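You operate a simulated robot arm through the tools that you are given. There is no shell and no other tool. Be economical: measure what you need, move in short steps, check, and stop when the job is done.

The job below is to be done with a simulated two-armed robot. You get a single attempt, and the scene is never put back.

Task
Hold the divided tray on the top of the long table steady with one hand, lift the grey cube out of it with the other and set it down on the top of the long table.

It is judged by the outcome, as a careful person would: the job done as asked, and still so three seconds after it is handed in. It fails if anything else is knocked over, pushed out of place, dropped, spilled or broken.

Robot
Two 7-joint arms with two-finger grippers on one trunk, on a base that drives. Base frame: it is fixed to the floor where the robot stands at the start and does not move with it; the origin is under the middle of the robot, x ahead of it, y to its left, z up; the surface under the hand at the start is at about z = 850. Readings come in mm, rad, newtons and seconds.
The left shoulder is at the start at [46, 176, 1203], the right one opposite. With the tool pointing down near the work surface each hand reaches from about 100 to 840 mm from the robot's upright axis, wherever it stands, measured 20 degrees to its own side. Places, roughly: top of the long table [500, 400, 800]. Payload 2.94 kg a hand.
The tool frame of a hand sits at the grasp point between the pads (the TCP): z along the fingers, y along the line on which they close. The tips reach 30 mm beyond it. The gripper opens to 138 mm. The gripper's body begins 109 mm behind the TCP.
Orientation is that of the tool frame in the base frame, as [roll, pitch, yaw] about the fixed x, y, z axes, in that order (R = Rz(yaw) Ry(pitch) Rx(roll)). With the fingers straight down and closing along the base's y, the tool's x points along the base's -x, its y along +y and its z along -z.

Tools
- The arms move only by the tool play_rows. It takes "left_rows", "right_rows" or both (then of equal length, played together; a hand with none holds still); each is a list of rows, each a list of 3 entries, a list of its own where there are three numbers: the shift along the tool's x, y, z in mm, then the turn, a rotation vector about the tool's x, y, z in rad, then the opening in per cent of the stroke, from 0 (shut) to 100 (fully open). In form: [[[dx, dy, dz], [rx, ry, rz], jaw], ...]. A call has 1 to 8 rows; each row is the pose to reach, as a shift and turn from the pose commanded when the call began, along the tool's axes at that moment. Rows are played at 5 a second. More than 50 mm and 0.15 rad between two rows, or a gripper value outside its range, and nothing of the call is played. Where a pose cannot be reached the arm comes as near as it can. A force on the tool above 40 N (or 10 N above the force at the start of the call, whichever is more), or a blocked arm, ends the call early, and 0.2 s more pass. The fingers move at their own pace and stop on an object; they squeeze with about 40 N. The grip force told is the motor's: it shows also when the fingers shut on nothing. Time passes only in rows, and 0.2 s behind the last, so rows that repeat a pose let the fingers close. It gives the time, the measured TCP pose, the force on the tool (base axes), the opening and the grip force at its end, in the units of the frame above (readings bear some noise), with the torque about the TCP (base axes, N m) and any sound that the robot's microphone picked up, and new pictures: "pictures" is both (left out), scene, wrist or none (wrist: the cameras of the hands that moved).
- Cameras (640 x 400 px; columns grow to the right, rows downward): "scene" is now at [101, -24.5, 1668.8]; the picture's right is [-0.35, -0.94, -0.00], its down [-0.78, 0.30, -0.54] and it looks along [0.51, -0.19, -0.84] (base axes); focal length 263 px, centre (320, 200). "left" rides on the left gripper at [71, -19, -146] in its tool frame; the picture's right is [0.26, 0.96, 0.00], its down [-0.85, 0.23, -0.48] and it looks along [-0.46, 0.13, 0.88] (tool axes); focal length 280 px, centre (320, 200). "right" rides on the right gripper at [71, 19, -146] in its tool frame; the picture's right is [-0.26, 0.96, 0.00], its down [-0.85, -0.23, -0.48] and it looks along [-0.46, -0.12, 0.88] (tool axes); focal length 280 px, centre (320, 200). There is no depth. A picture from a camera that has moved, and an enlarged one, comes with that camera's place and axes in the base frame and with its lens.
- lift_body(by): slides the trunk up (or, below 0, down) by that many mm; the arms and the scene camera ride with it, the base frame stays. It gives what a move gives, with no picture.
- drive_base(legs): drives the robot by 1 to 6 legs, each [ahead, turn to the left] in mm and rad, along the robot's own axes; the way and the turn of a leg run together, so that a leg with both is an arc; at most 1500 mm and 3.142 rad a leg. The arms and the cameras ride along, it lands a little off, and it stops where it bumps. It gives what a move gives, and a new picture of the scene camera.
- turn_head(pan, tilt): turns the head with the scene camera to pan (to the left, within 2.094 rad either way) and tilt (down, from -0.506 to 1.204), counted from straight ahead of the robot. It gives what a move gives, and a new picture of the scene camera.
- zoom(camera, box): a new picture of the part [left, top, right, bottom] of that camera's present view, enlarged. No time passes.
- hand_in(): hands the job in; it is judged then, once.

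Work in short steps. Places have to be worked out from the pictures, the camera data and where the tool is seen: move nearer, look again, correct. Check each grasp and each placing, and mend what went wrong. You have 120 turns and 260 pictures in all, those below and enlarged ones among them. Open the grippers and draw the arms clear of the work before you hand the job in, unless the task says otherwise; then end with one line.

The tools are called after ">>>" as name(argument=value, ...) on one line, values as JSON. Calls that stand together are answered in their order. play_rows: Moves the arms, as the interface text tells. Its arguments: {"type":"object","properties":{"left_rows":{"type":"array","items":{"type":"array"}},"right_rows":{"type":"array","items":{"type":"array"}},"pictures":{"type":"string","enum":["both","scene","wrist","none"]}},"required":[]} The other tools are called the same way: lift_body (by) slides the trunk up or down; drive_base (legs) drives the base; turn_head (pan, tilt) turns the head that bears the scene camera; zoom (camera, box) takes an enlarged picture of a part of a camera's view; hand_in () hands the job in.

At the start:

```text
clock: 0.0
left_tcp_pos: [711.1, 9.1, 1113.6]
left_ee_rot: [-3.141, -0.001, -3.141]
left_ft_force: [0.7, 0.2, -0.1]
left_torque: [0.02, -0.02, 0.03]
left_width: 138.1
left_finger_force: 0.0
right_tcp_pos: [341.4, -381.3, 1110.3]
right_ee_rot: [-3.141, 0.0, -3.139]
right_ft_force: [0.7, -0.9, 1.5]
right_torque: [0.0, -0.03, 0.03]
right_width: 138.2
right_finger_force: 0.1
trunk travel left (down, up): [-375.0, 359.0]
robot x, y, heading: [-1.5, 5.7, -0.003]
head pan, tilt: [-0.36, 0.995]
```

scene: 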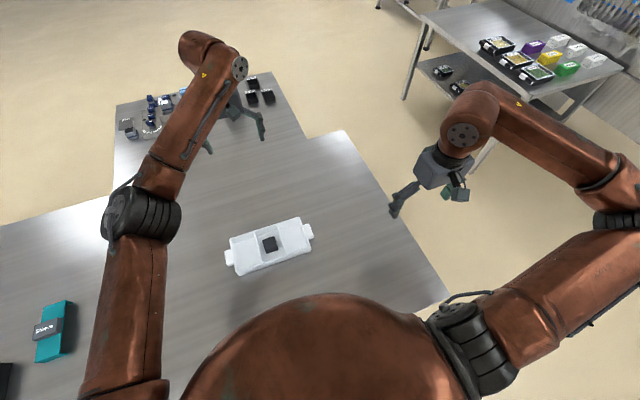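
right: 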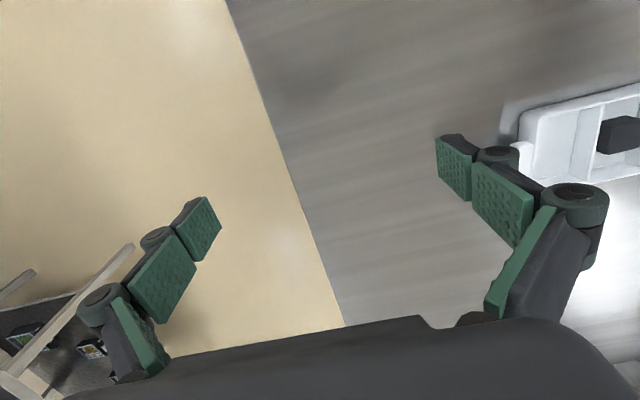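
left: 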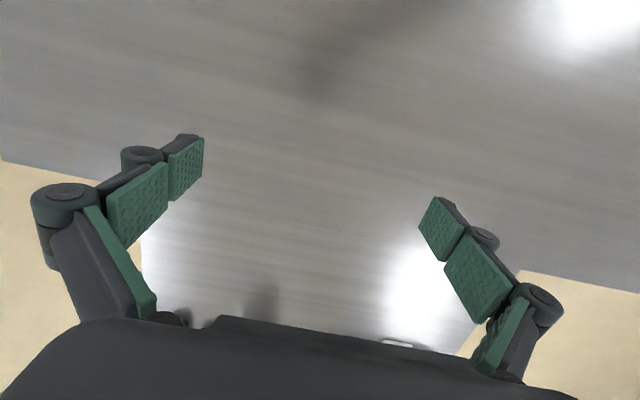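

The tray with the dark cube lies around [480, 10]. I zoom in to see the geometry.

>>> zoom(camera="scene", box=[200, 190, 340, 290])

>>> zoom(camera="right", box=[480, 60, 640, 200])

```text
4.00 times, centred on (270, 240) of scene
camera zoom: at [101.0, -24.5, 1668.8], right [-0.35, -0.94, 0.0], down [-0.78, 0.3, -0.54], along [0.51, -0.19, -0.84], focal length 1051 px, centre (520, 40)
```

zoom: 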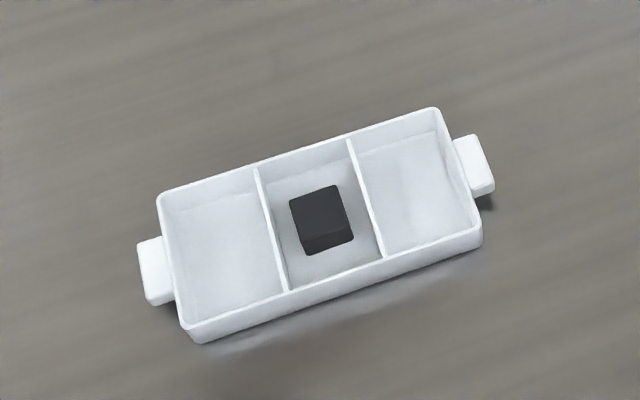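

```text
2.86 times, centred on (560, 130) of right
camera zoom: at [269.9, -362.5, 1255.6], right [0.26, 0.97, 0.0], down [0.85, -0.23, 0.48], along [0.46, -0.12, -0.88], focal length 801 px, centre (-366, 400)
```

zoom: 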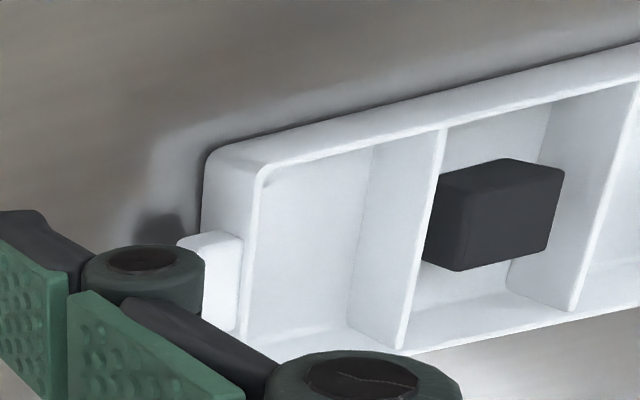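

Working from the pictures, the tray is aligned with the base: x about 422–539, y about -111–126. The cube (about 40 mm) is near [484, 9], with its top at z of about 880. I will use the left hand on the left tab and the right hand on the cube, both closing along x, so I turn both hands while moving them above the tray at safe height.

>>> play_rows(left_rows=[[[29, 20, 0], [0, 0, 0.14], 100], [[58, 40, 0], [0, 0, 0.28], 100], [[87, 60, 0], [0, 0, 0.42], 100], [[116, 80, 0], [0, 0, 0.56], 100], [[145, 100, 0], [0, 0, 0.7], 100], [[174, 120, 0], [0, 0, 0.84], 100], [[203, 140, 0], [0, 0, 0.98], 100], [[231, 160, 0], [0, 0, 1.12], 100]], right_rows=[[[-18, 22, 0], [0, 0, -0.14], 100], [[-36, 44, 0], [0, 0, -0.28], 100], [[-54, 66, 0], [0, 0, -0.42], 100], [[-72, 88, 0], [0, 0, -0.56], 100], [[-90, 110, 0], [0, 0, -0.7], 100], [[-108, 132, 0], [0, 0, -0.84], 100], [[-126, 154, 0], [0, 0, -0.98], 100], [[-140, 176, 0], [0, 0, -1.12], 100]], pictures="scene")

```text
clock: 1.8
left_tcp_pos: [479.2, 168.8, 1114.3]
left_ee_rot: [3.141, 0.001, 2.022]
left_ft_force: [-1.2, -0.6, 0.5]
left_torque: [-0.04, -0.01, 0.01]
left_width: 137.9
left_finger_force: 0.1
right_tcp_pos: [450.2, -241.8, 1113.1]
right_ee_rot: [-3.141, 0.0, -2.261]
right_ft_force: [0.2, -1.2, 0.0]
right_torque: [-0.05, -0.03, 0.02]
right_width: 138.1
right_finger_force: 0.1
right hand out of reach, approached as far as the arm can: row 7, 8
trunk travel left (down, up): [-375.0, 359.0]
robot x, y, heading: [1.0, 1.8, 0.001]
head pan, tilt: [-0.36, 0.995]
camera scene: at [100.3, -22.2, 1668.9], right [-0.35, -0.94, 0.0], down [-0.78, 0.29, -0.55], along [0.51, -0.19, -0.84], focal length 263 px, centre (320, 200)
```

scene: 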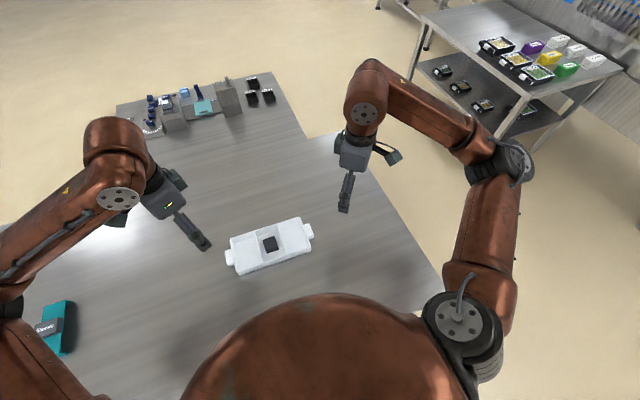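

The left hand is fine, but the right hand stopped at yaw -2.26. I lower the right hand to see whether the turn comes easier there, and finish the left turn.

>>> play_rows(left_rows=[[[0, 0, 20], [0, 0, 0.11], 100], [[0, 0, 40], [0, 0, 0.22], 100], [[0, 0, 60], [0, 0, 0.33], 100], [[0, 0, 80], [0, 0, 0.451], 100]], right_rows=[[[0, 0, 30], [0, 0, 0], 100], [[0, 0, 60], [0, 0, 0], 100], [[0, 0, 90], [0, 0, -0.1], 100], [[0, 0, 110], [0, 0, -0.2], 100]], pictures="none")

```text
clock: 2.8
left_tcp_pos: [477.3, 168.6, 1034.1]
left_ee_rot: [-3.141, -0.001, 1.57]
left_ft_force: [0.5, 0.0, -0.1]
left_torque: [-0.05, -0.01, -0.01]
left_width: 138.0
left_finger_force: 0.0
right_tcp_pos: [454.4, -183.1, 1026.7]
right_ee_rot: [-3.076, -0.018, -2.112]
right_ft_force: [-0.3, 0.0, -1.5]
right_torque: [-0.1, -0.01, -0.03]
right_width: 137.5
right_finger_force: 0.0
right hand out of reach, approached as far as the arm can: row 2, 3, 4
trunk travel left (down, up): [-375.0, 359.0]
robot x, y, heading: [0.3, -1.5, 0.005]
head pan, tilt: [-0.36, 0.995]
```

The right hand nears a joint limit in that direction. I turn it back toward yaw π and will try the other way.

>>> play_rows(right_rows=[[[0, 0, 0], [0, 0, 0.14], 100], [[0, 0, 0], [0, 0, 0.28], 100], [[0, 0, 0], [0, 0, 0.42], 100], [[0, 0, 0], [0, 0, 0.56], 100], [[0, 0, 0], [0, 0, 0.7], 100], [[0, 0, 0], [0, 0, 0.84], 100], [[0, 0, 0], [0, 0, 0.98], 100], [[0, 0, 0], [0, 0, 1.12], 100]], pictures="scene")

```text
clock: 4.6
left_tcp_pos: [478.2, 167.6, 1032.9]
left_ee_rot: [3.141, 0.001, 1.572]
left_ft_force: [0.0, -0.4, 0.3]
left_torque: [-0.02, 0.01, 0.02]
left_width: 137.8
left_finger_force: 0.0
right_tcp_pos: [454.2, -184.5, 1025.1]
right_ee_rot: [-3.099, 0.049, 3.049]
right_ft_force: [0.7, 0.2, 0.5]
right_torque: [0.01, 0.02, -0.01]
right_width: 137.9
right_finger_force: 0.1
trunk travel left (down, up): [-375.0, 359.0]
robot x, y, heading: [1.4, 3.4, -0.004]
head pan, tilt: [-0.36, 0.995]
camera scene: at [101.0, -23.7, 1668.8], right [-0.35, -0.94, 0.0], down [-0.78, 0.3, -0.55], along [0.51, -0.19, -0.84], focal length 263 px, centre (320, 200)
```

scene: 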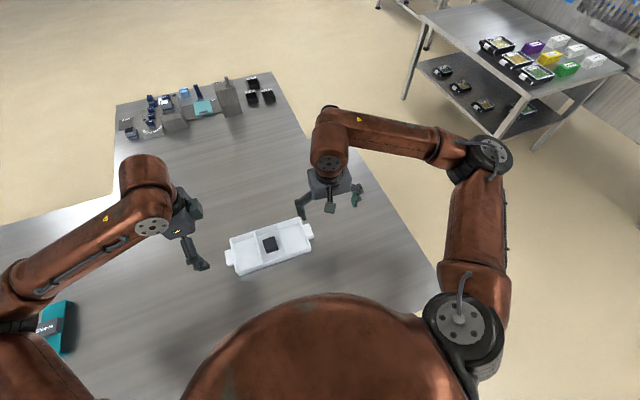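

The right hand obeys in this direction. New plan: the right hand, in its natural pose, pinches the right end wall and tab across y, and the left hand (yaw π/2) takes the cube. I bring the right hand above the right end, squared up.

>>> play_rows(right_rows=[[[-7, 22, 13], [-0.014, 0.016, -0.031], 100], [[-14, 44, 26], [-0.028, 0.033, -0.062], 100], [[-20, 66, 40], [-0.0425, 0.049, -0.0926], 100], [[-20, 66, 40], [-0.0425, 0.049, -0.0926], 60]], left_rows=[[[0, 0, 0], [0, 0, 0], 100], [[0, 0, 0], [0, 0, 0], 100], [[0, 0, 0], [0, 0, 0], 100], [[0, 0, 0], [0, 0, 0], 100]])

```text
clock: 5.6
left_tcp_pos: [477.4, 167.6, 1034.0]
left_ee_rot: [3.141, -0.001, 1.572]
left_ft_force: [-0.5, -0.3, 0.4]
left_torque: [-0.01, -0.02, -0.02]
left_width: 137.7
left_finger_force: 0.1
right_tcp_pos: [483.5, -123.4, 984.0]
right_ee_rot: [-3.139, -0.002, -3.139]
right_ft_force: [-1.1, -0.8, -0.9]
right_torque: [0.04, -0.02, -0.02]
right_width: 103.4
right_finger_force: 2.0
trunk travel left (down, up): [-375.0, 359.0]
robot x, y, heading: [-1.2, -1.1, 0.002]
head pan, tilt: [-0.36, 0.995]
camera scene: at [100.3, -24.4, 1668.9], right [-0.35, -0.94, 0.0], down [-0.78, 0.3, -0.55], along [0.51, -0.19, -0.84], focal length 263 px, centre (320, 200)
camera right: at [411.5, -103.4, 1129.4], right [0.26, 0.97, 0.0], down [0.85, -0.23, 0.47], along [0.46, -0.12, -0.88], focal length 280 px, centre (320, 200)
camera left: at [458.9, 238.9, 1179.5], right [0.96, 0.26, 0.0], down [0.23, -0.85, 0.48], along [0.13, -0.46, -0.88], focal length 280 px, centre (320, 200)
```

scene: 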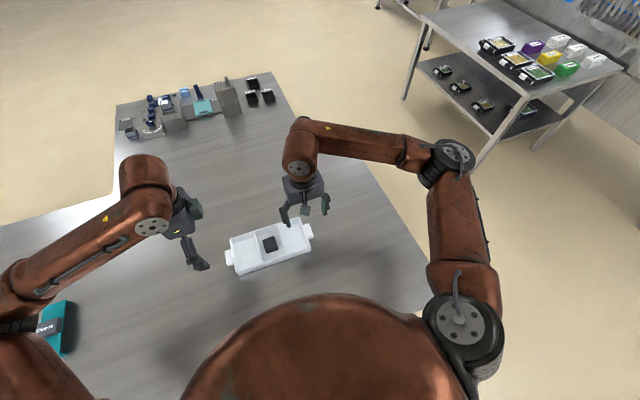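
right: 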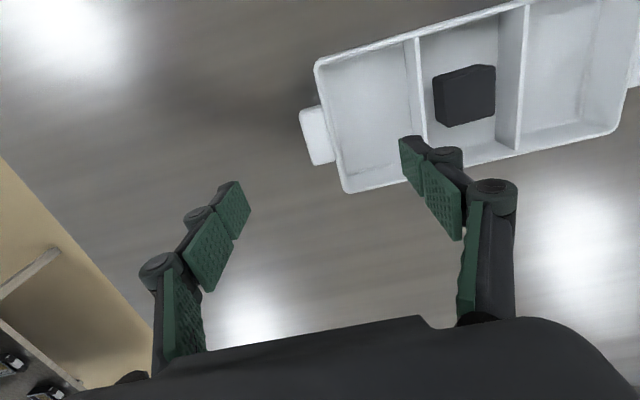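
left: 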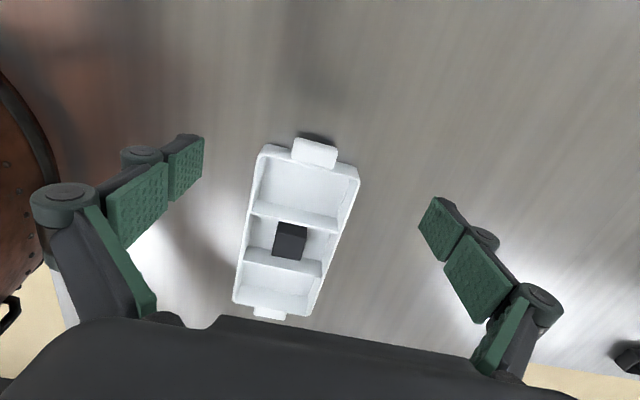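

Triangulating puts the rim at z of about 888, the right tab at [479, -124] with its outer end at y of about -133, and the inner wall at about -106. I lower the right hand with its fingers straddling the end wall and tab, stopping with the tips well above the tray floor.

>>> play_rows(right_rows=[[[2, 3, 20], [0, 0, 0], 55], [[4, 3, 40], [0, 0, 0], 55], [[4, 3, 60], [0, 0, 0], 55], [[4, 3, 75], [0, 0, 0], 55], [[4, 3, 75], [0, 0, 0], 55]])

```text
clock: 6.8
left_tcp_pos: [477.6, 167.6, 1034.4]
left_ee_rot: [-3.141, 0.001, 1.574]
left_ft_force: [0.3, -0.7, 0.0]
left_torque: [-0.03, -0.06, 0.01]
left_width: 138.0
left_finger_force: 0.0
right_tcp_pos: [477.9, -120.1, 907.0]
right_ee_rot: [-3.141, -0.001, -3.14]
right_ft_force: [0.5, -1.5, 0.6]
right_torque: [0.01, 0.03, 0.01]
right_width: 75.7
right_finger_force: 0.1
trunk travel left (down, up): [-375.0, 359.0]
robot x, y, heading: [1.4, 3.3, -0.001]
head pan, tilt: [-0.36, 0.995]
camera scene: at [100.9, -23.6, 1668.8], right [-0.35, -0.94, 0.0], down [-0.78, 0.3, -0.55], along [0.51, -0.19, -0.84], focal length 263 px, centre (320, 200)
camera right: at [407.0, -99.4, 1053.5], right [0.26, 0.97, 0.0], down [0.85, -0.23, 0.47], along [0.46, -0.13, -0.88], focal length 280 px, centre (320, 200)
```

scene: 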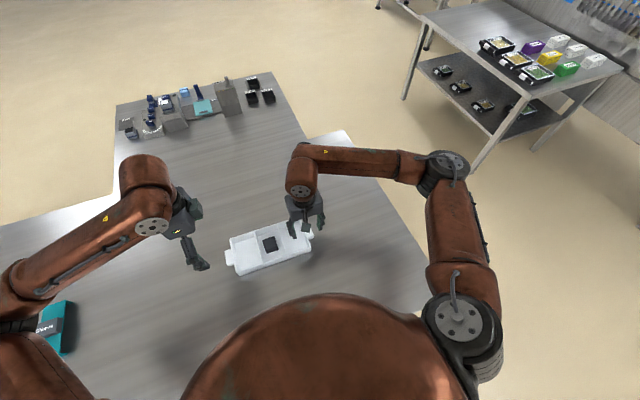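
right: 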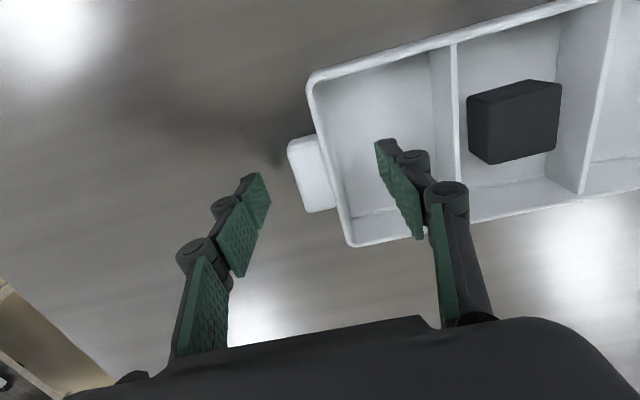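

The fingers straddle the wall and tab cleanly, and the rim is at about z = 886. I go down 15 mm more and close gently.

>>> play_rows(right_rows=[[[0, 0, 8], [0, 0, 0], 55], [[0, 0, 15], [0, 0, 0], 55], [[0, 0, 15], [0, 0, 0], 40], [[0, 0, 15], [0, 0, 0], 33]], pictures="wrist")

```text
clock: 7.8
left_tcp_pos: [477.3, 169.7, 1034.9]
left_ee_rot: [3.141, 0.0, 1.573]
left_ft_force: [-0.2, -0.4, 0.2]
left_torque: [-0.05, -0.02, 0.02]
left_width: 138.3
left_finger_force: 0.1
right_tcp_pos: [477.7, -119.6, 893.2]
right_ee_rot: [-3.14, -0.003, -3.14]
right_ft_force: [-0.1, -0.2, 0.2]
right_torque: [0.01, -0.01, -0.01]
right_width: 45.4
right_finger_force: 0.1
trunk travel left (down, up): [-375.0, 359.0]
robot x, y, heading: [-0.7, -0.1, -0.0]
head pan, tilt: [-0.36, 0.995]
camera right: at [406.4, -99.7, 1038.9], right [0.26, 0.97, 0.0], down [0.85, -0.23, 0.47], along [0.46, -0.13, -0.88], focal length 280 px, centre (320, 200)
```

right: 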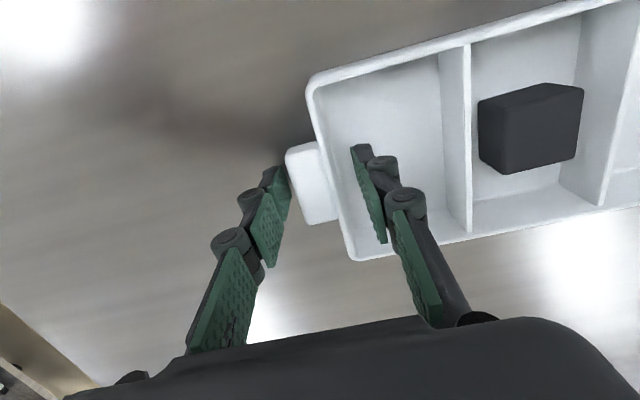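

The fingers are about centred on the wall and tab. I close them fully to grip.

>>> play_rows(right_rows=[[[0, 0, 0], [0, 0, 0], 28], [[0, 0, 0], [0, 0, 0], 24], [[0, 0, 0], [0, 0, 0], 20], [[0, 0, 0], [0, 0, 0], 16], [[0, 0, 0], [0, 0, 0], 12], [[0, 0, 0], [0, 0, 0], 12]], pictures="both")

```text
clock: 9.2
left_tcp_pos: [478.1, 169.2, 1034.5]
left_ee_rot: [-3.141, 0.0, 1.57]
left_ft_force: [-0.4, 0.4, 0.2]
left_torque: [0.01, -0.01, 0.05]
left_width: 137.9
left_finger_force: 0.1
right_tcp_pos: [476.9, -118.4, 893.3]
right_ee_rot: [-3.14, -0.003, -3.14]
right_ft_force: [0.0, -1.2, -0.6]
right_torque: [0.06, -0.03, -0.16]
right_width: 25.1
right_finger_force: 40.1
trunk travel left (down, up): [-375.0, 359.0]
robot x, y, heading: [-0.3, 3.0, -0.001]
head pan, tilt: [-0.36, 0.995]
camera scene: at [101.1, -24.0, 1668.8], right [-0.35, -0.94, 0.0], down [-0.78, 0.3, -0.54], along [0.51, -0.19, -0.84], focal length 263 px, centre (320, 200)
camera right: at [406.5, -99.9, 1038.8], right [0.26, 0.97, 0.0], down [0.85, -0.23, 0.47], along [0.46, -0.13, -0.88], focal length 280 px, centre (320, 200)
```

scene: 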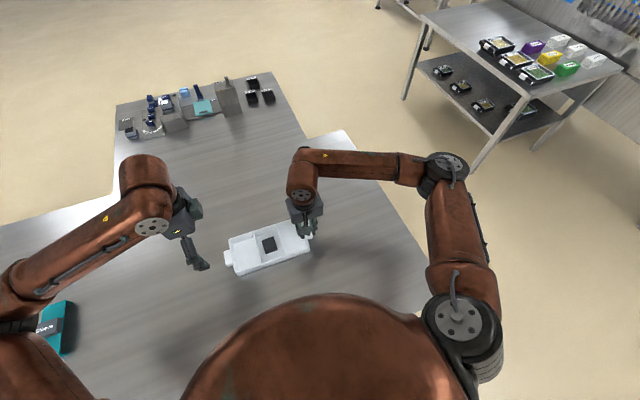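
right: 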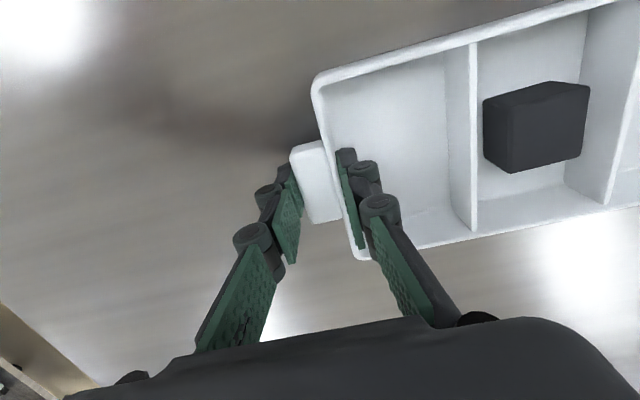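

The tray is held (25 mm, 40 N). Now I locate the cube precisely.

>>> zoom(camera="right", box=[460, 60, 620, 200])

>>> zoom(camera="scene", box=[200, 190, 340, 290])

>>> zoom(camera="left", box=[220, 130, 380, 330])

```text
2.86 times, centred on (540, 130) of right
camera zoom: at [406.5, -99.9, 1038.8], right [0.26, 0.97, 0.0], down [0.85, -0.23, 0.47], along [0.46, -0.13, -0.88], focal length 801 px, centre (-309, 400)
```

zoom: 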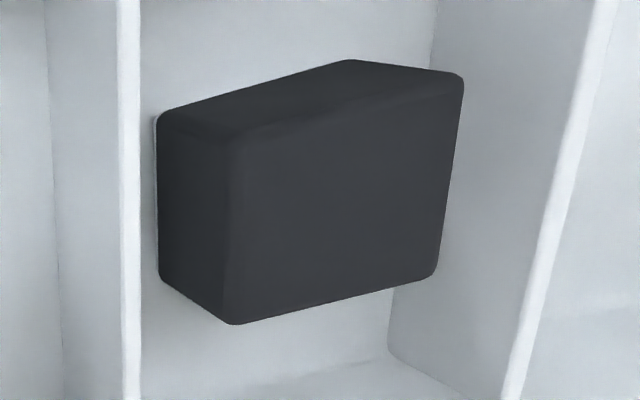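

```text
4.00 times, centred on (270, 240) of scene
camera zoom: at [101.1, -24.0, 1668.8], right [-0.35, -0.94, 0.0], down [-0.78, 0.3, -0.54], along [0.51, -0.19, -0.84], focal length 1051 px, centre (520, 40)
```

zoom: 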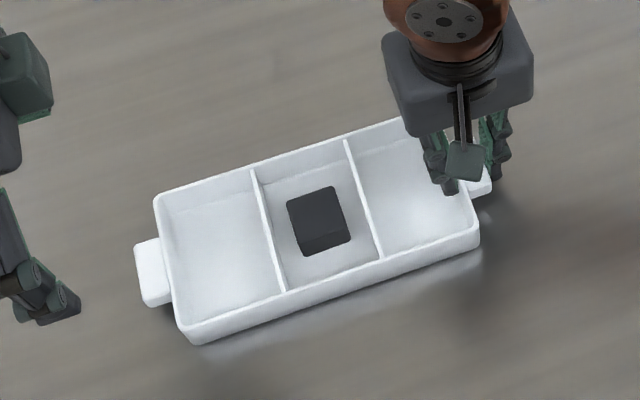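

```text
2.00 times, centred on (300, 230) of left
camera zoom: at [459.5, 239.1, 1179.1], right [0.96, 0.26, 0.0], down [0.23, -0.85, 0.48], along [0.12, -0.46, -0.88], focal length 561 px, centre (360, 140)
```

zoom: 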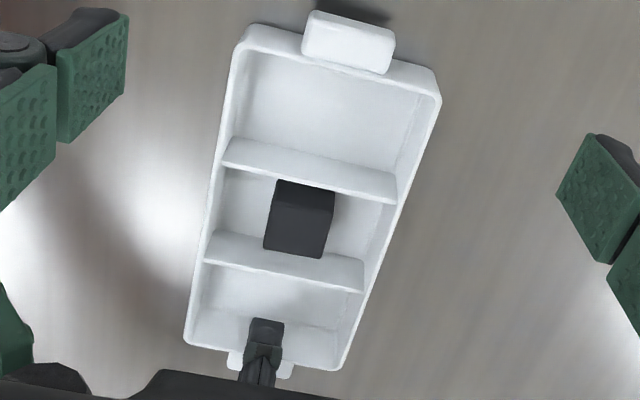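

The cube top centre is at [478.5, 9.5, 886], about 39 mm wide and axis-aligned. I move the left hand above it at height with a smaller opening.

>>> play_rows(left_rows=[[[-32, 0, 0], [0, 0, 0], 80], [[-64, 0, 0], [0, 0, 0], 60], [[-96, 0, 0], [0, 0, 0], 50], [[-128, 0, 15], [0, 0, 0], 50], [[-145, 0, 30], [0, 0, 0], 50], [[-159, 0, 45], [0, 0, 0], 50]])

```text
clock: 10.6
left_tcp_pos: [480.1, 10.3, 990.1]
left_ee_rot: [-3.141, 0.001, 1.572]
left_ft_force: [-0.1, -0.7, -0.7]
left_torque: [0.0, -0.02, -0.02]
left_width: 68.9
left_finger_force: 0.0
right_tcp_pos: [477.6, -120.3, 893.2]
right_ee_rot: [-3.14, -0.005, -3.139]
right_ft_force: [0.5, -0.7, -0.3]
right_torque: [0.36, 0.09, 0.01]
right_width: 25.3
right_finger_force: 40.0
trunk travel left (down, up): [-375.0, 359.0]
robot x, y, heading: [-1.0, -0.9, 0.0]
head pan, tilt: [-0.36, 0.995]
camera scene: at [101.2, -24.2, 1668.8], right [-0.35, -0.94, 0.0], down [-0.78, 0.3, -0.54], along [0.51, -0.19, -0.84], focal length 263 px, centre (320, 200)
camera left: at [461.8, 80.9, 1135.5], right [0.96, 0.26, 0.0], down [0.23, -0.85, 0.48], along [0.13, -0.46, -0.88], focal length 280 px, centre (320, 200)
```

scene: 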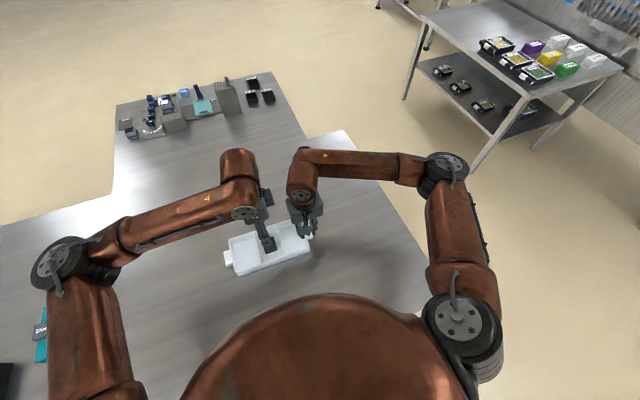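
left: 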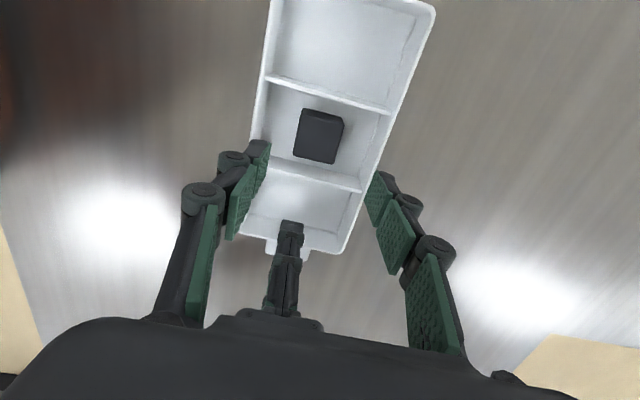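

Alignment looks right, with the cube centred between the fingers. I descend to about z = 930 and check the clearance.

>>> play_rows(left_rows=[[[0, 0, 20], [0, 0, 0], 50], [[0, 0, 40], [0, 0, 0], 50], [[0, 0, 60], [0, 0, 0], 50]])

>>> zoom(camera="scene", box=[200, 140, 360, 280])

```text
clock: 11.4
left_tcp_pos: [481.1, 10.3, 929.4]
left_ee_rot: [-3.139, 0.0, 1.574]
left_ft_force: [-0.2, -0.5, -0.3]
left_torque: [-0.01, 0.01, 0.01]
left_width: 69.3
left_finger_force: 0.0
right_tcp_pos: [477.7, -120.1, 892.6]
right_ee_rot: [-3.139, -0.004, -3.14]
right_ft_force: [0.1, -0.5, 0.2]
right_torque: [0.05, 0.12, -0.01]
right_width: 25.0
right_finger_force: 40.6
trunk travel left (down, up): [-375.0, 359.0]
robot x, y, heading: [1.7, 3.0, -0.001]
head pan, tilt: [-0.36, 0.995]
camera scene: at [101.1, -24.0, 1668.8], right [-0.35, -0.94, 0.0], down [-0.78, 0.3, -0.54], along [0.51, -0.19, -0.84], focal length 263 px, centre (320, 200)
camera left: at [462.2, 81.3, 1074.1], right [0.96, 0.26, 0.0], down [0.23, -0.85, 0.48], along [0.12, -0.46, -0.88], focal length 280 px, centre (320, 200)
```

scene: 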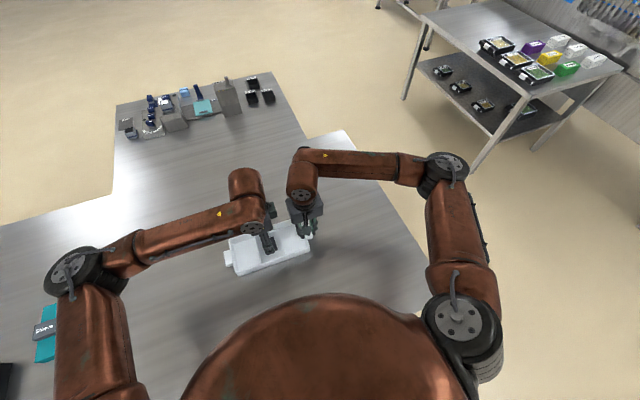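
left: 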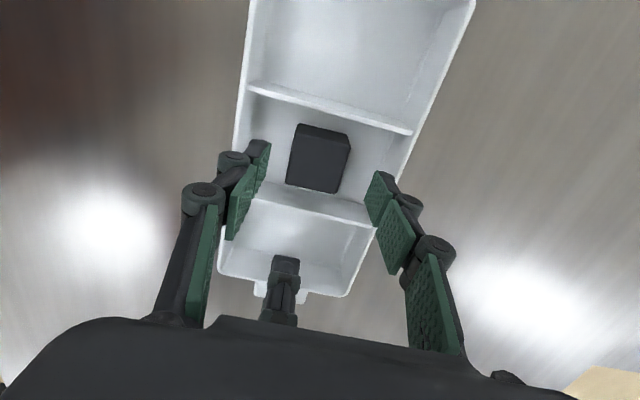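

```text
2.86 times, centred on (280, 210) of scene
camera zoom: at [101.1, -24.0, 1668.8], right [-0.35, -0.94, 0.0], down [-0.78, 0.3, -0.54], along [0.51, -0.19, -0.84], focal length 751 px, centre (434, 171)
```

zoom: 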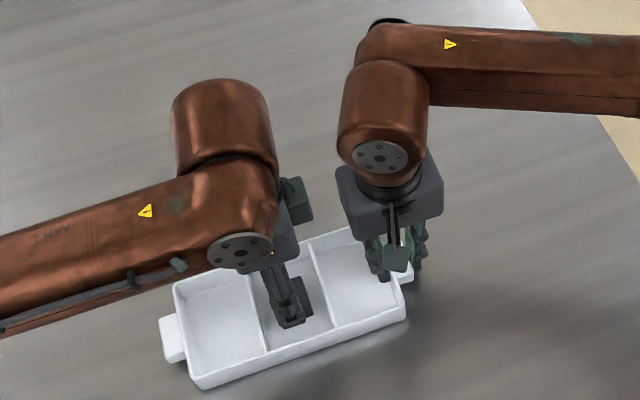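

Clearance to the right gripper is small but enough. I nudge 2 mm in x and 3 mm away from the right hand, and descend to z of about 890.

>>> play_rows(left_rows=[[[3, -2, 14], [0, 0, 0], 50], [[3, -2, 28], [0, 0, 0], 50], [[3, -2, 39], [0, 0, 0], 50]])

>>> zoom(camera="scene", box=[200, 140, 360, 280])

```text
clock: 12.2
left_tcp_pos: [476.6, 12.2, 889.3]
left_ee_rot: [-3.142, 0.0, 1.574]
left_ft_force: [0.3, 0.2, 0.4]
left_torque: [0.01, -0.04, 0.01]
left_width: 68.9
left_finger_force: 0.0
right_tcp_pos: [477.5, -120.0, 893.3]
right_ee_rot: [-3.139, -0.003, -3.141]
right_ft_force: [-0.4, -0.5, 0.4]
right_torque: [0.1, 0.07, -0.07]
right_width: 24.9
right_finger_force: 40.0
trunk travel left (down, up): [-375.0, 359.0]
robot x, y, heading: [-0.5, 0.9, 0.002]
head pan, tilt: [-0.36, 0.995]
camera scene: at [101.1, -24.0, 1668.8], right [-0.35, -0.94, 0.0], down [-0.78, 0.3, -0.54], along [0.51, -0.19, -0.84], focal length 263 px, centre (320, 200)
camera left: at [459.2, 83.5, 1034.8], right [0.96, 0.26, 0.0], down [0.23, -0.85, 0.48], along [0.13, -0.46, -0.88], focal length 280 px, centre (320, 200)
```

scene: 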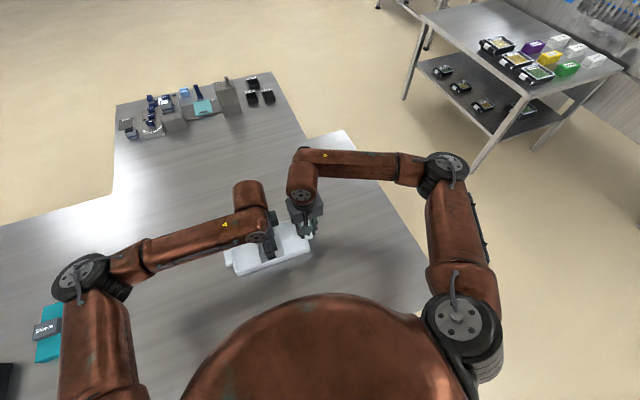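
left: 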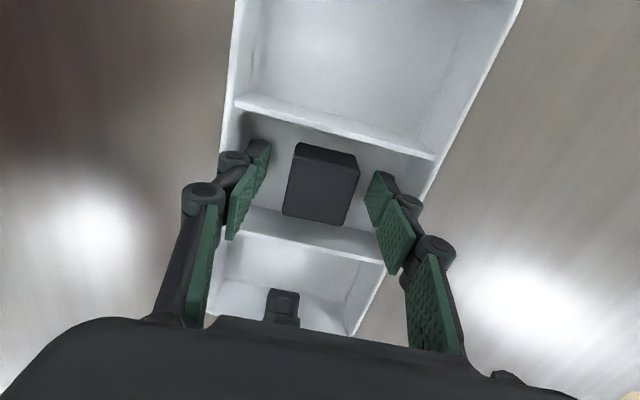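

```text
2.86 times, centred on (280, 210) of scene
camera zoom: at [101.1, -24.0, 1668.8], right [-0.35, -0.94, 0.0], down [-0.78, 0.3, -0.54], along [0.51, -0.19, -0.84], focal length 751 px, centre (434, 171)
```

zoom: 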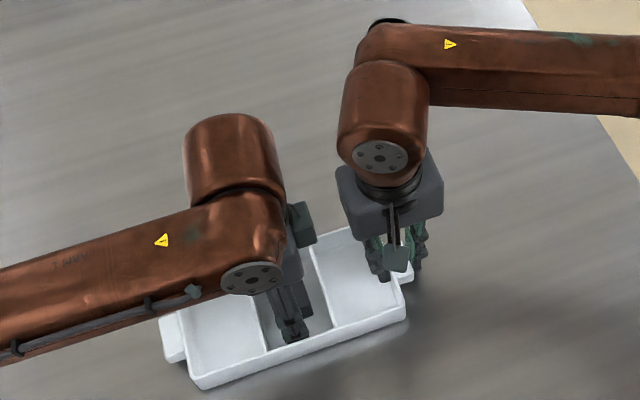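

The fingers stand either side of the cube, inside the compartment. I close on it.

>>> play_rows(left_rows=[[[0, 0, 0], [0, 0, 0], 38], [[0, 0, 0], [0, 0, 0], 32], [[0, 0, 0], [0, 0, 0], 26], [[0, 0, 0], [0, 0, 0], 20], [[0, 0, 0], [0, 0, 0], 20]], pictures="wrist")

```text
clock: 13.4
left_tcp_pos: [478.0, 13.6, 889.9]
left_ee_rot: [-3.141, 0.0, 1.573]
left_ft_force: [0.4, 0.0, 0.3]
left_torque: [0.01, -0.02, -0.04]
left_width: 39.6
left_finger_force: 40.1
right_tcp_pos: [476.9, -118.5, 892.4]
right_ee_rot: [-3.14, -0.003, -3.14]
right_ft_force: [0.6, -0.5, -0.1]
right_torque: [0.12, 0.01, -0.02]
right_width: 25.2
right_finger_force: 39.9
trunk travel left (down, up): [-375.0, 359.0]
robot x, y, heading: [1.6, 1.2, 0.006]
head pan, tilt: [-0.36, 0.995]
camera left: at [459.2, 83.4, 1035.2], right [0.96, 0.26, 0.0], down [0.23, -0.85, 0.48], along [0.13, -0.46, -0.88], focal length 280 px, centre (320, 200)
```

left: 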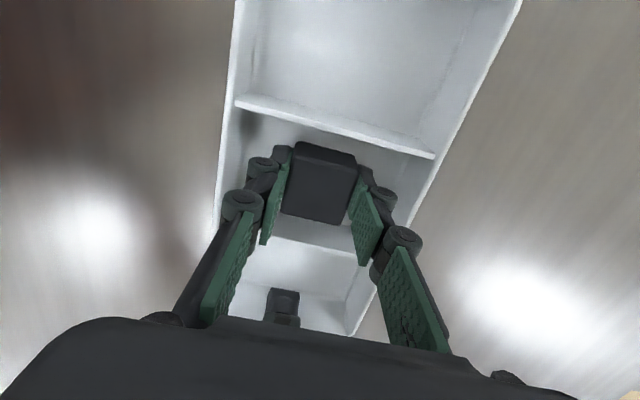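

The left hand grips the cube at 39.6 mm and 40 N. I lift it straight up 90 mm.

>>> play_rows(left_rows=[[[0, 0, -12], [0, 0, 0], 20], [[0, 0, -27], [0, 0, 0], 20], [[0, 0, -45], [0, 0, 0], 20], [[0, 0, -67], [0, 0, 0], 20], [[0, 0, -90], [0, 0, 0], 20]])

```text
clock: 14.6
left_tcp_pos: [477.3, 13.4, 981.0]
left_ee_rot: [3.141, 0.001, 1.574]
left_ft_force: [-0.5, -0.2, -0.3]
left_torque: [-0.01, 0.04, -0.02]
left_width: 27.8
left_finger_force: 0.0
right_tcp_pos: [477.1, -120.7, 893.3]
right_ee_rot: [-3.139, -0.002, -3.139]
right_ft_force: [0.3, 1.1, 0.4]
right_torque: [0.21, -0.28, -0.08]
right_width: 25.1
right_finger_force: 39.5
trunk travel left (down, up): [-375.0, 359.0]
robot x, y, heading: [-2.4, 1.8, 0.0]
head pan, tilt: [-0.36, 0.995]
camera scene: at [101.0, -24.0, 1668.8], right [-0.35, -0.94, 0.0], down [-0.78, 0.3, -0.55], along [0.51, -0.19, -0.84], focal length 263 px, centre (320, 200)
camera left: at [459.0, 84.5, 1124.6], right [0.96, 0.26, 0.0], down [0.23, -0.85, 0.48], along [0.12, -0.46, -0.88], focal length 280 px, centre (320, 200)
```

scene: 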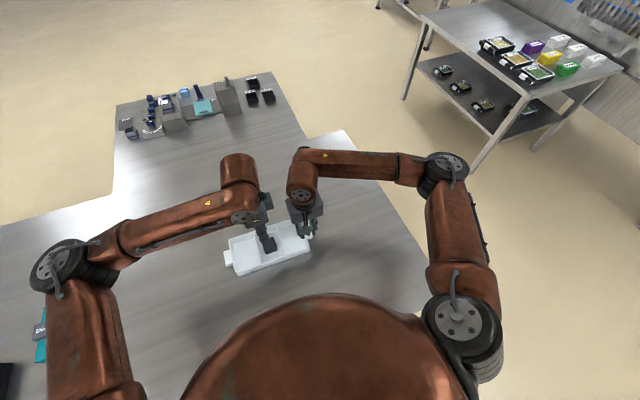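
left: 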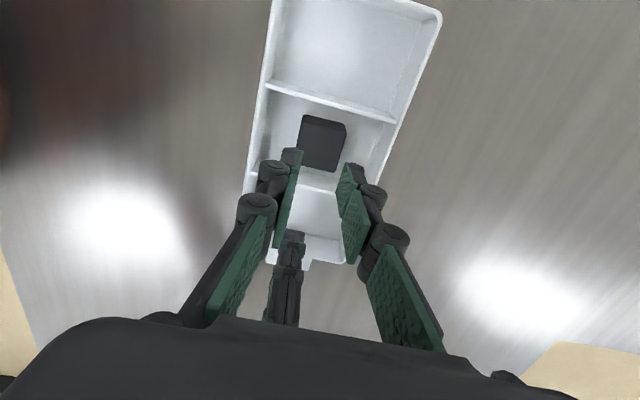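

The cube slipped out of the fingers (the jaw shut to 28 mm) and it sits in its compartment still. I reopen and look closely to judge why.

>>> play_rows(left_rows=[[[0, 0, 0], [0, 0, 0], 50], [[0, 0, 0], [0, 0, 0], 50], [[0, 0, 0], [0, 0, 0], 50]], pictures="none")

>>> zoom(camera="left", box=[240, 60, 400, 220])

>>> zoom(camera="right", box=[460, 60, 620, 200])

```text
clock: 15.4
left_tcp_pos: [476.8, 14.3, 979.3]
left_ee_rot: [3.141, 0.0, 1.572]
left_ft_force: [0.7, 0.5, -0.4]
left_torque: [0.03, 0.01, 0.01]
left_width: 69.0
left_finger_force: 0.0
right_tcp_pos: [476.5, -120.6, 893.3]
right_ee_rot: [-3.141, -0.004, -3.14]
right_ft_force: [1.3, 0.1, -0.2]
right_torque: [0.12, -0.32, -0.07]
right_width: 25.2
right_finger_force: 39.7
trunk travel left (down, up): [-375.0, 359.0]
robot x, y, heading: [-0.3, -2.6, -0.0]
head pan, tilt: [-0.36, 0.995]
```

```text
2.50 times, centred on (320, 140) of left
camera zoom: at [459.1, 84.6, 1124.5], right [0.96, 0.26, 0.0], down [0.23, -0.85, 0.48], along [0.13, -0.46, -0.88], focal length 701 px, centre (320, 350)
```

zoom: 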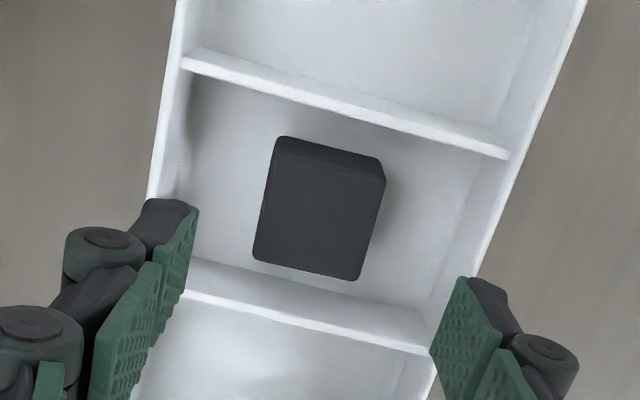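

```text
2.86 times, centred on (540, 130) of right
camera zoom: at [406.5, -99.8, 1038.9], right [0.26, 0.97, 0.0], down [0.85, -0.23, 0.47], along [0.46, -0.13, -0.88], focal length 801 px, centre (-309, 400)
```

zoom: 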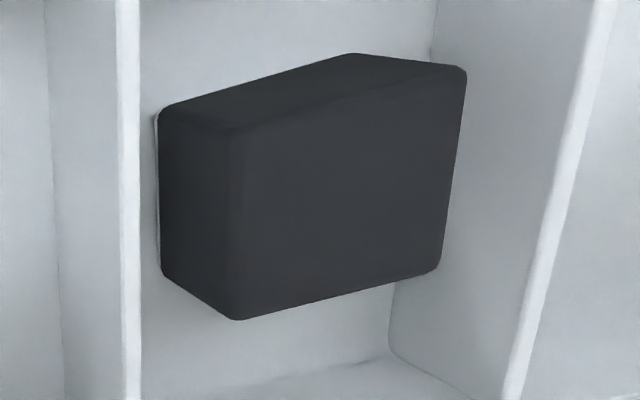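

The cube is nearly where it was and seems to have slipped from a shallow grip, its top being lower (about 878–882) than I took it. I go down again and deeper, in steps, watching for floor contact.

>>> play_rows(left_rows=[[[-2, 1, 25], [0, 0, 0], 50], [[-3, 2, 50], [0, 0, 0], 50], [[-3, 2, 75], [0, 0, 0], 50], [[-3, 2, 92], [0, 0, 0], 50], [[-3, 2, 96], [0, 0, 0], 50]], pictures="wrist")

```text
clock: 16.6
left_tcp_pos: [481.6, 9.1, 883.6]
left_ee_rot: [-3.14, -0.001, 1.572]
left_ft_force: [-1.3, -0.1, 2.1]
left_torque: [-0.01, -0.13, 0.01]
left_width: 68.0
left_finger_force: 0.1
right_tcp_pos: [476.7, -120.2, 892.6]
right_ee_rot: [-3.14, -0.003, -3.14]
right_ft_force: [0.8, -0.2, -0.2]
right_torque: [0.13, 0.17, -0.06]
right_width: 25.0
right_finger_force: 39.5
trunk travel left (down, up): [-375.0, 359.0]
robot x, y, heading: [0.9, 1.7, 0.004]
head pan, tilt: [-0.36, 0.995]
camera left: at [462.6, 81.0, 1028.3], right [0.96, 0.26, 0.0], down [0.23, -0.85, 0.48], along [0.12, -0.46, -0.88], focal length 280 px, centre (320, 200)
```

left: 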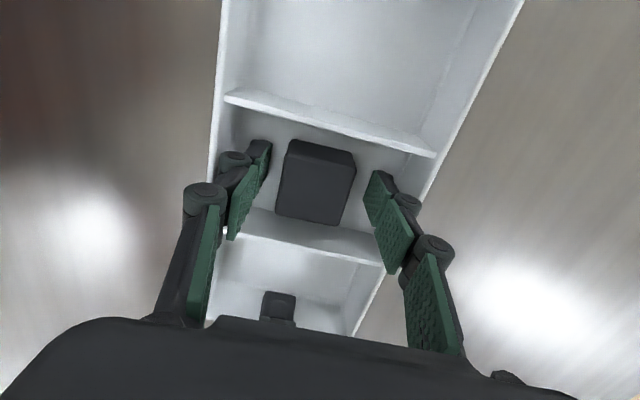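

There is a hint of contact (2 N), possibly the far finger on the wall's fillet. I narrow the opening, shift 3 mm back, and feel downward.

>>> play_rows(left_rows=[[[0, -3, -3], [0, 0, 0], 42], [[0, -3, -3], [0, 0, 0], 40], [[0, -3, 0], [0, 0, 0], 40], [[0, -3, 2], [0, 0, 0], 40]], pictures="wrist")

```text
clock: 17.6
left_tcp_pos: [477.8, 10.2, 882.9]
left_ee_rot: [3.139, 0.0, 1.574]
left_ft_force: [-4.7, 3.9, 18.3]
left_torque: [0.08, 0.48, -0.11]
left_width: 56.5
left_finger_force: 3.5
right_tcp_pos: [477.2, -119.2, 893.1]
right_ee_rot: [-3.138, -0.002, -3.14]
right_ft_force: [3.0, -0.2, -5.5]
right_torque: [0.16, 0.22, -0.09]
right_width: 25.0
right_finger_force: 39.9
trunk travel left (down, up): [-375.0, 359.0]
robot x, y, heading: [-0.9, -1.0, -0.004]
head pan, tilt: [-0.36, 0.995]
camera left: at [458.6, 80.9, 1027.8], right [0.96, 0.26, 0.0], down [0.23, -0.85, 0.48], along [0.13, -0.46, -0.88], focal length 280 px, centre (320, 200)
```

left: 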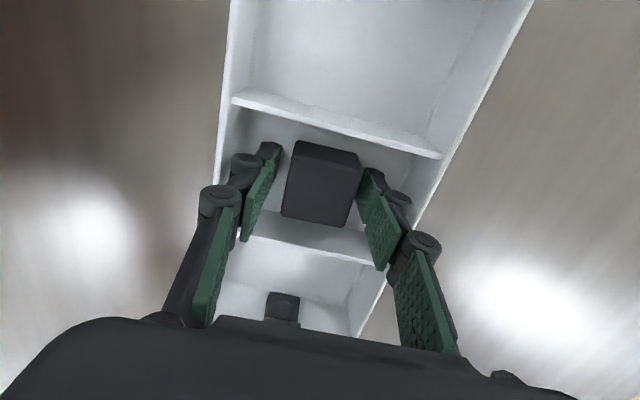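

The floor is at about z = 853, so the first grip was deep enough and the slip came from the lift itself. I rise 2 mm off the floor, close fully and let the squeeze settle.

>>> play_rows(left_rows=[[[0, 0, -4], [0, 0, 0], 40], [[0, 0, -4], [0, 0, 0], 25], [[0, 0, -4], [0, 0, 0], 10], [[0, 0, -4], [0, 0, 0], 0], [[0, 0, -4], [0, 0, 0], 0], [[0, 0, -4], [0, 0, 0], 0], [[0, 0, -4], [0, 0, 0], 0]], pictures="wrist")

```text
clock: 19.2
left_tcp_pos: [476.6, 10.2, 885.3]
left_ee_rot: [-3.141, 0.0, 1.573]
left_ft_force: [0.6, 0.3, -0.5]
left_torque: [0.02, 0.02, -0.02]
left_width: 39.5
left_finger_force: 39.2
right_tcp_pos: [477.6, -119.6, 892.6]
right_ee_rot: [-3.14, -0.004, -3.141]
right_ft_force: [-0.6, 0.4, 1.6]
right_torque: [0.14, 0.05, -0.09]
right_width: 24.9
right_finger_force: 40.0
trunk travel left (down, up): [-375.0, 359.0]
robot x, y, heading: [2.0, -1.1, 0.002]
head pan, tilt: [-0.36, 0.995]
camera left: at [459.0, 80.7, 1030.3], right [0.96, 0.26, 0.0], down [0.23, -0.85, 0.48], along [0.12, -0.46, -0.88], focal length 280 px, centre (320, 200)
```

left: 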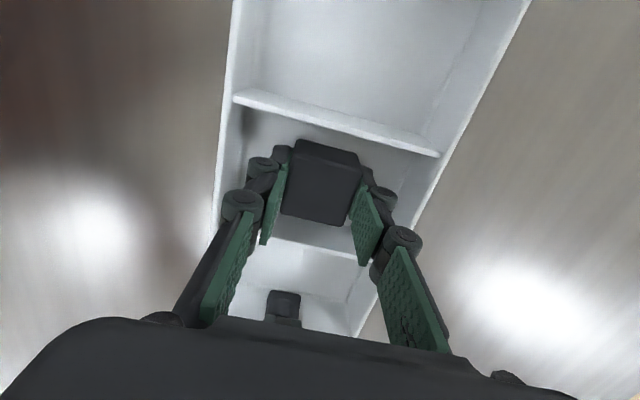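

Gripped at 39.5 mm and 39 N with the pads deep. I lift very slowly by 8 mm to read the load.

>>> play_rows(left_rows=[[[0, 0, -1], [0, 0, 0], 0], [[0, 0, -2], [0, 0, 0], 0], [[0, 0, -3], [0, 0, 0], 0], [[0, 0, -4.5], [0, 0, 0], 0], [[0, 0, -6], [0, 0, 0], 0], [[0, 0, -8], [0, 0, 0], 0]], pictures="wrist")

```text
clock: 20.6
left_tcp_pos: [476.0, 8.4, 893.2]
left_ee_rot: [3.141, 0.0, 1.571]
left_ft_force: [-0.1, 0.5, -4.5]
left_torque: [-0.03, -0.05, 0.0]
left_width: 39.1
left_finger_force: 39.8
right_tcp_pos: [476.8, -118.7, 893.3]
right_ee_rot: [-3.14, -0.005, -3.139]
right_ft_force: [0.1, 0.0, 1.8]
right_torque: [0.16, -0.03, -0.04]
right_width: 25.0
right_finger_force: 39.8
trunk travel left (down, up): [-375.0, 359.0]
robot x, y, heading: [0.1, 0.7, -0.001]
head pan, tilt: [-0.36, 0.995]
camera left: at [458.3, 80.5, 1038.8], right [0.96, 0.26, 0.0], down [0.23, -0.85, 0.48], along [0.13, -0.46, -0.88], focal length 280 px, centre (320, 200)
```

left: 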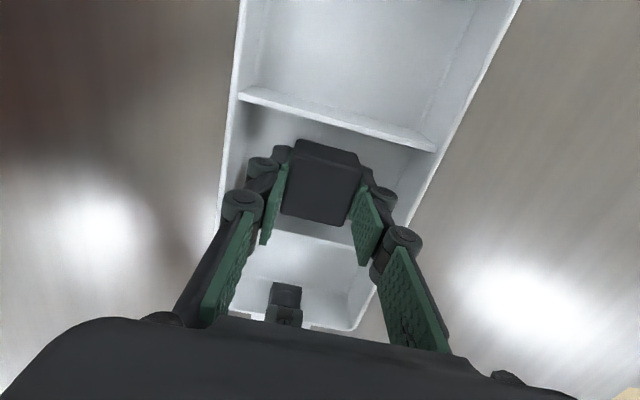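

The cube now rises with the hand (4.5 N load) without slipping. I continue slowly.

>>> play_rows(left_rows=[[[0, 0, -3], [0, 0, 0], 0], [[0, 0, -6], [0, 0, 0], 0], [[0, 0, -9], [0, 0, 0], 0], [[0, 0, -12], [0, 0, 0], 0], [[0, 0, -15], [0, 0, 0], 0], [[0, 0, -18], [0, 0, 0], 0], [[0, 0, -21], [0, 0, 0], 0], [[0, 0, -24], [0, 0, 0], 0]], pictures="wrist")

```text
clock: 22.4
left_tcp_pos: [475.8, 9.7, 919.1]
left_ee_rot: [-3.141, -0.001, 1.572]
left_ft_force: [0.3, 0.5, -3.7]
left_torque: [0.01, 0.0, -0.02]
left_width: 39.4
left_finger_force: 40.1
right_tcp_pos: [477.2, -118.9, 892.4]
right_ee_rot: [-3.139, -0.004, -3.139]
right_ft_force: [0.0, -0.4, 1.9]
right_torque: [0.19, -0.01, -0.05]
right_width: 25.1
right_finger_force: 40.3
trunk travel left (down, up): [-375.0, 359.0]
robot x, y, heading: [1.1, 1.4, -0.003]
head pan, tilt: [-0.36, 0.995]
camera left: at [458.6, 80.2, 1062.1], right [0.96, 0.26, 0.0], down [0.23, -0.85, 0.48], along [0.12, -0.46, -0.88], focal length 280 px, centre (320, 200)
```

left: 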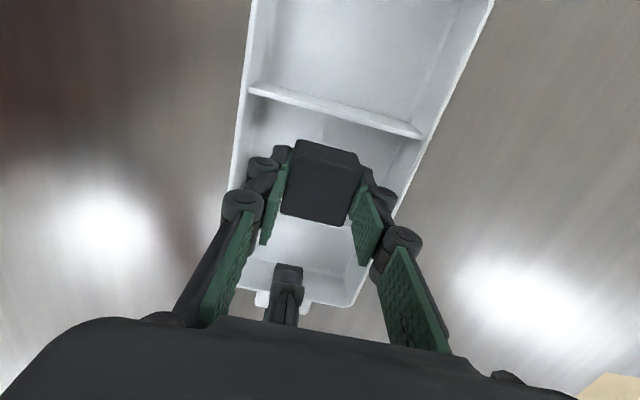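

Still firm. I rise another 40 mm gently; the cube then clears the rim.

>>> play_rows(left_rows=[[[0, 0, -3], [0, 0, 0], 0], [[0, 0, -8], [0, 0, 0], 0], [[0, 0, -14], [0, 0, 0], 0], [[0, 0, -20], [0, 0, 0], 0], [[0, 0, -26], [0, 0, 0], 0], [[0, 0, -32], [0, 0, 0], 0], [[0, 0, -37], [0, 0, 0], 0], [[0, 0, -40], [0, 0, 0], 0]], pictures="wrist")

```text
clock: 24.2
left_tcp_pos: [476.0, 10.6, 957.5]
left_ee_rot: [-3.139, 0.001, 1.573]
left_ft_force: [-0.4, 0.6, -3.7]
left_torque: [0.03, 0.01, -0.02]
left_width: 39.2
left_finger_force: 39.9
right_tcp_pos: [477.8, -120.9, 892.9]
right_ee_rot: [-3.141, -0.004, -3.141]
right_ft_force: [0.8, -0.1, 1.2]
right_torque: [0.16, -0.03, -0.07]
right_width: 25.3
right_finger_force: 39.8
trunk travel left (down, up): [-375.0, 359.0]
robot x, y, heading: [-1.3, -1.4, -0.003]
head pan, tilt: [-0.36, 0.995]
camera left: at [458.4, 80.8, 1102.2], right [0.96, 0.26, 0.0], down [0.23, -0.85, 0.48], along [0.12, -0.46, -0.88], focal length 280 px, centre (320, 200)
```

left: 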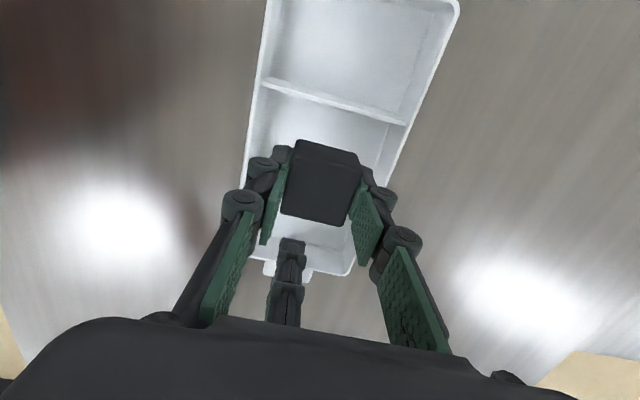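

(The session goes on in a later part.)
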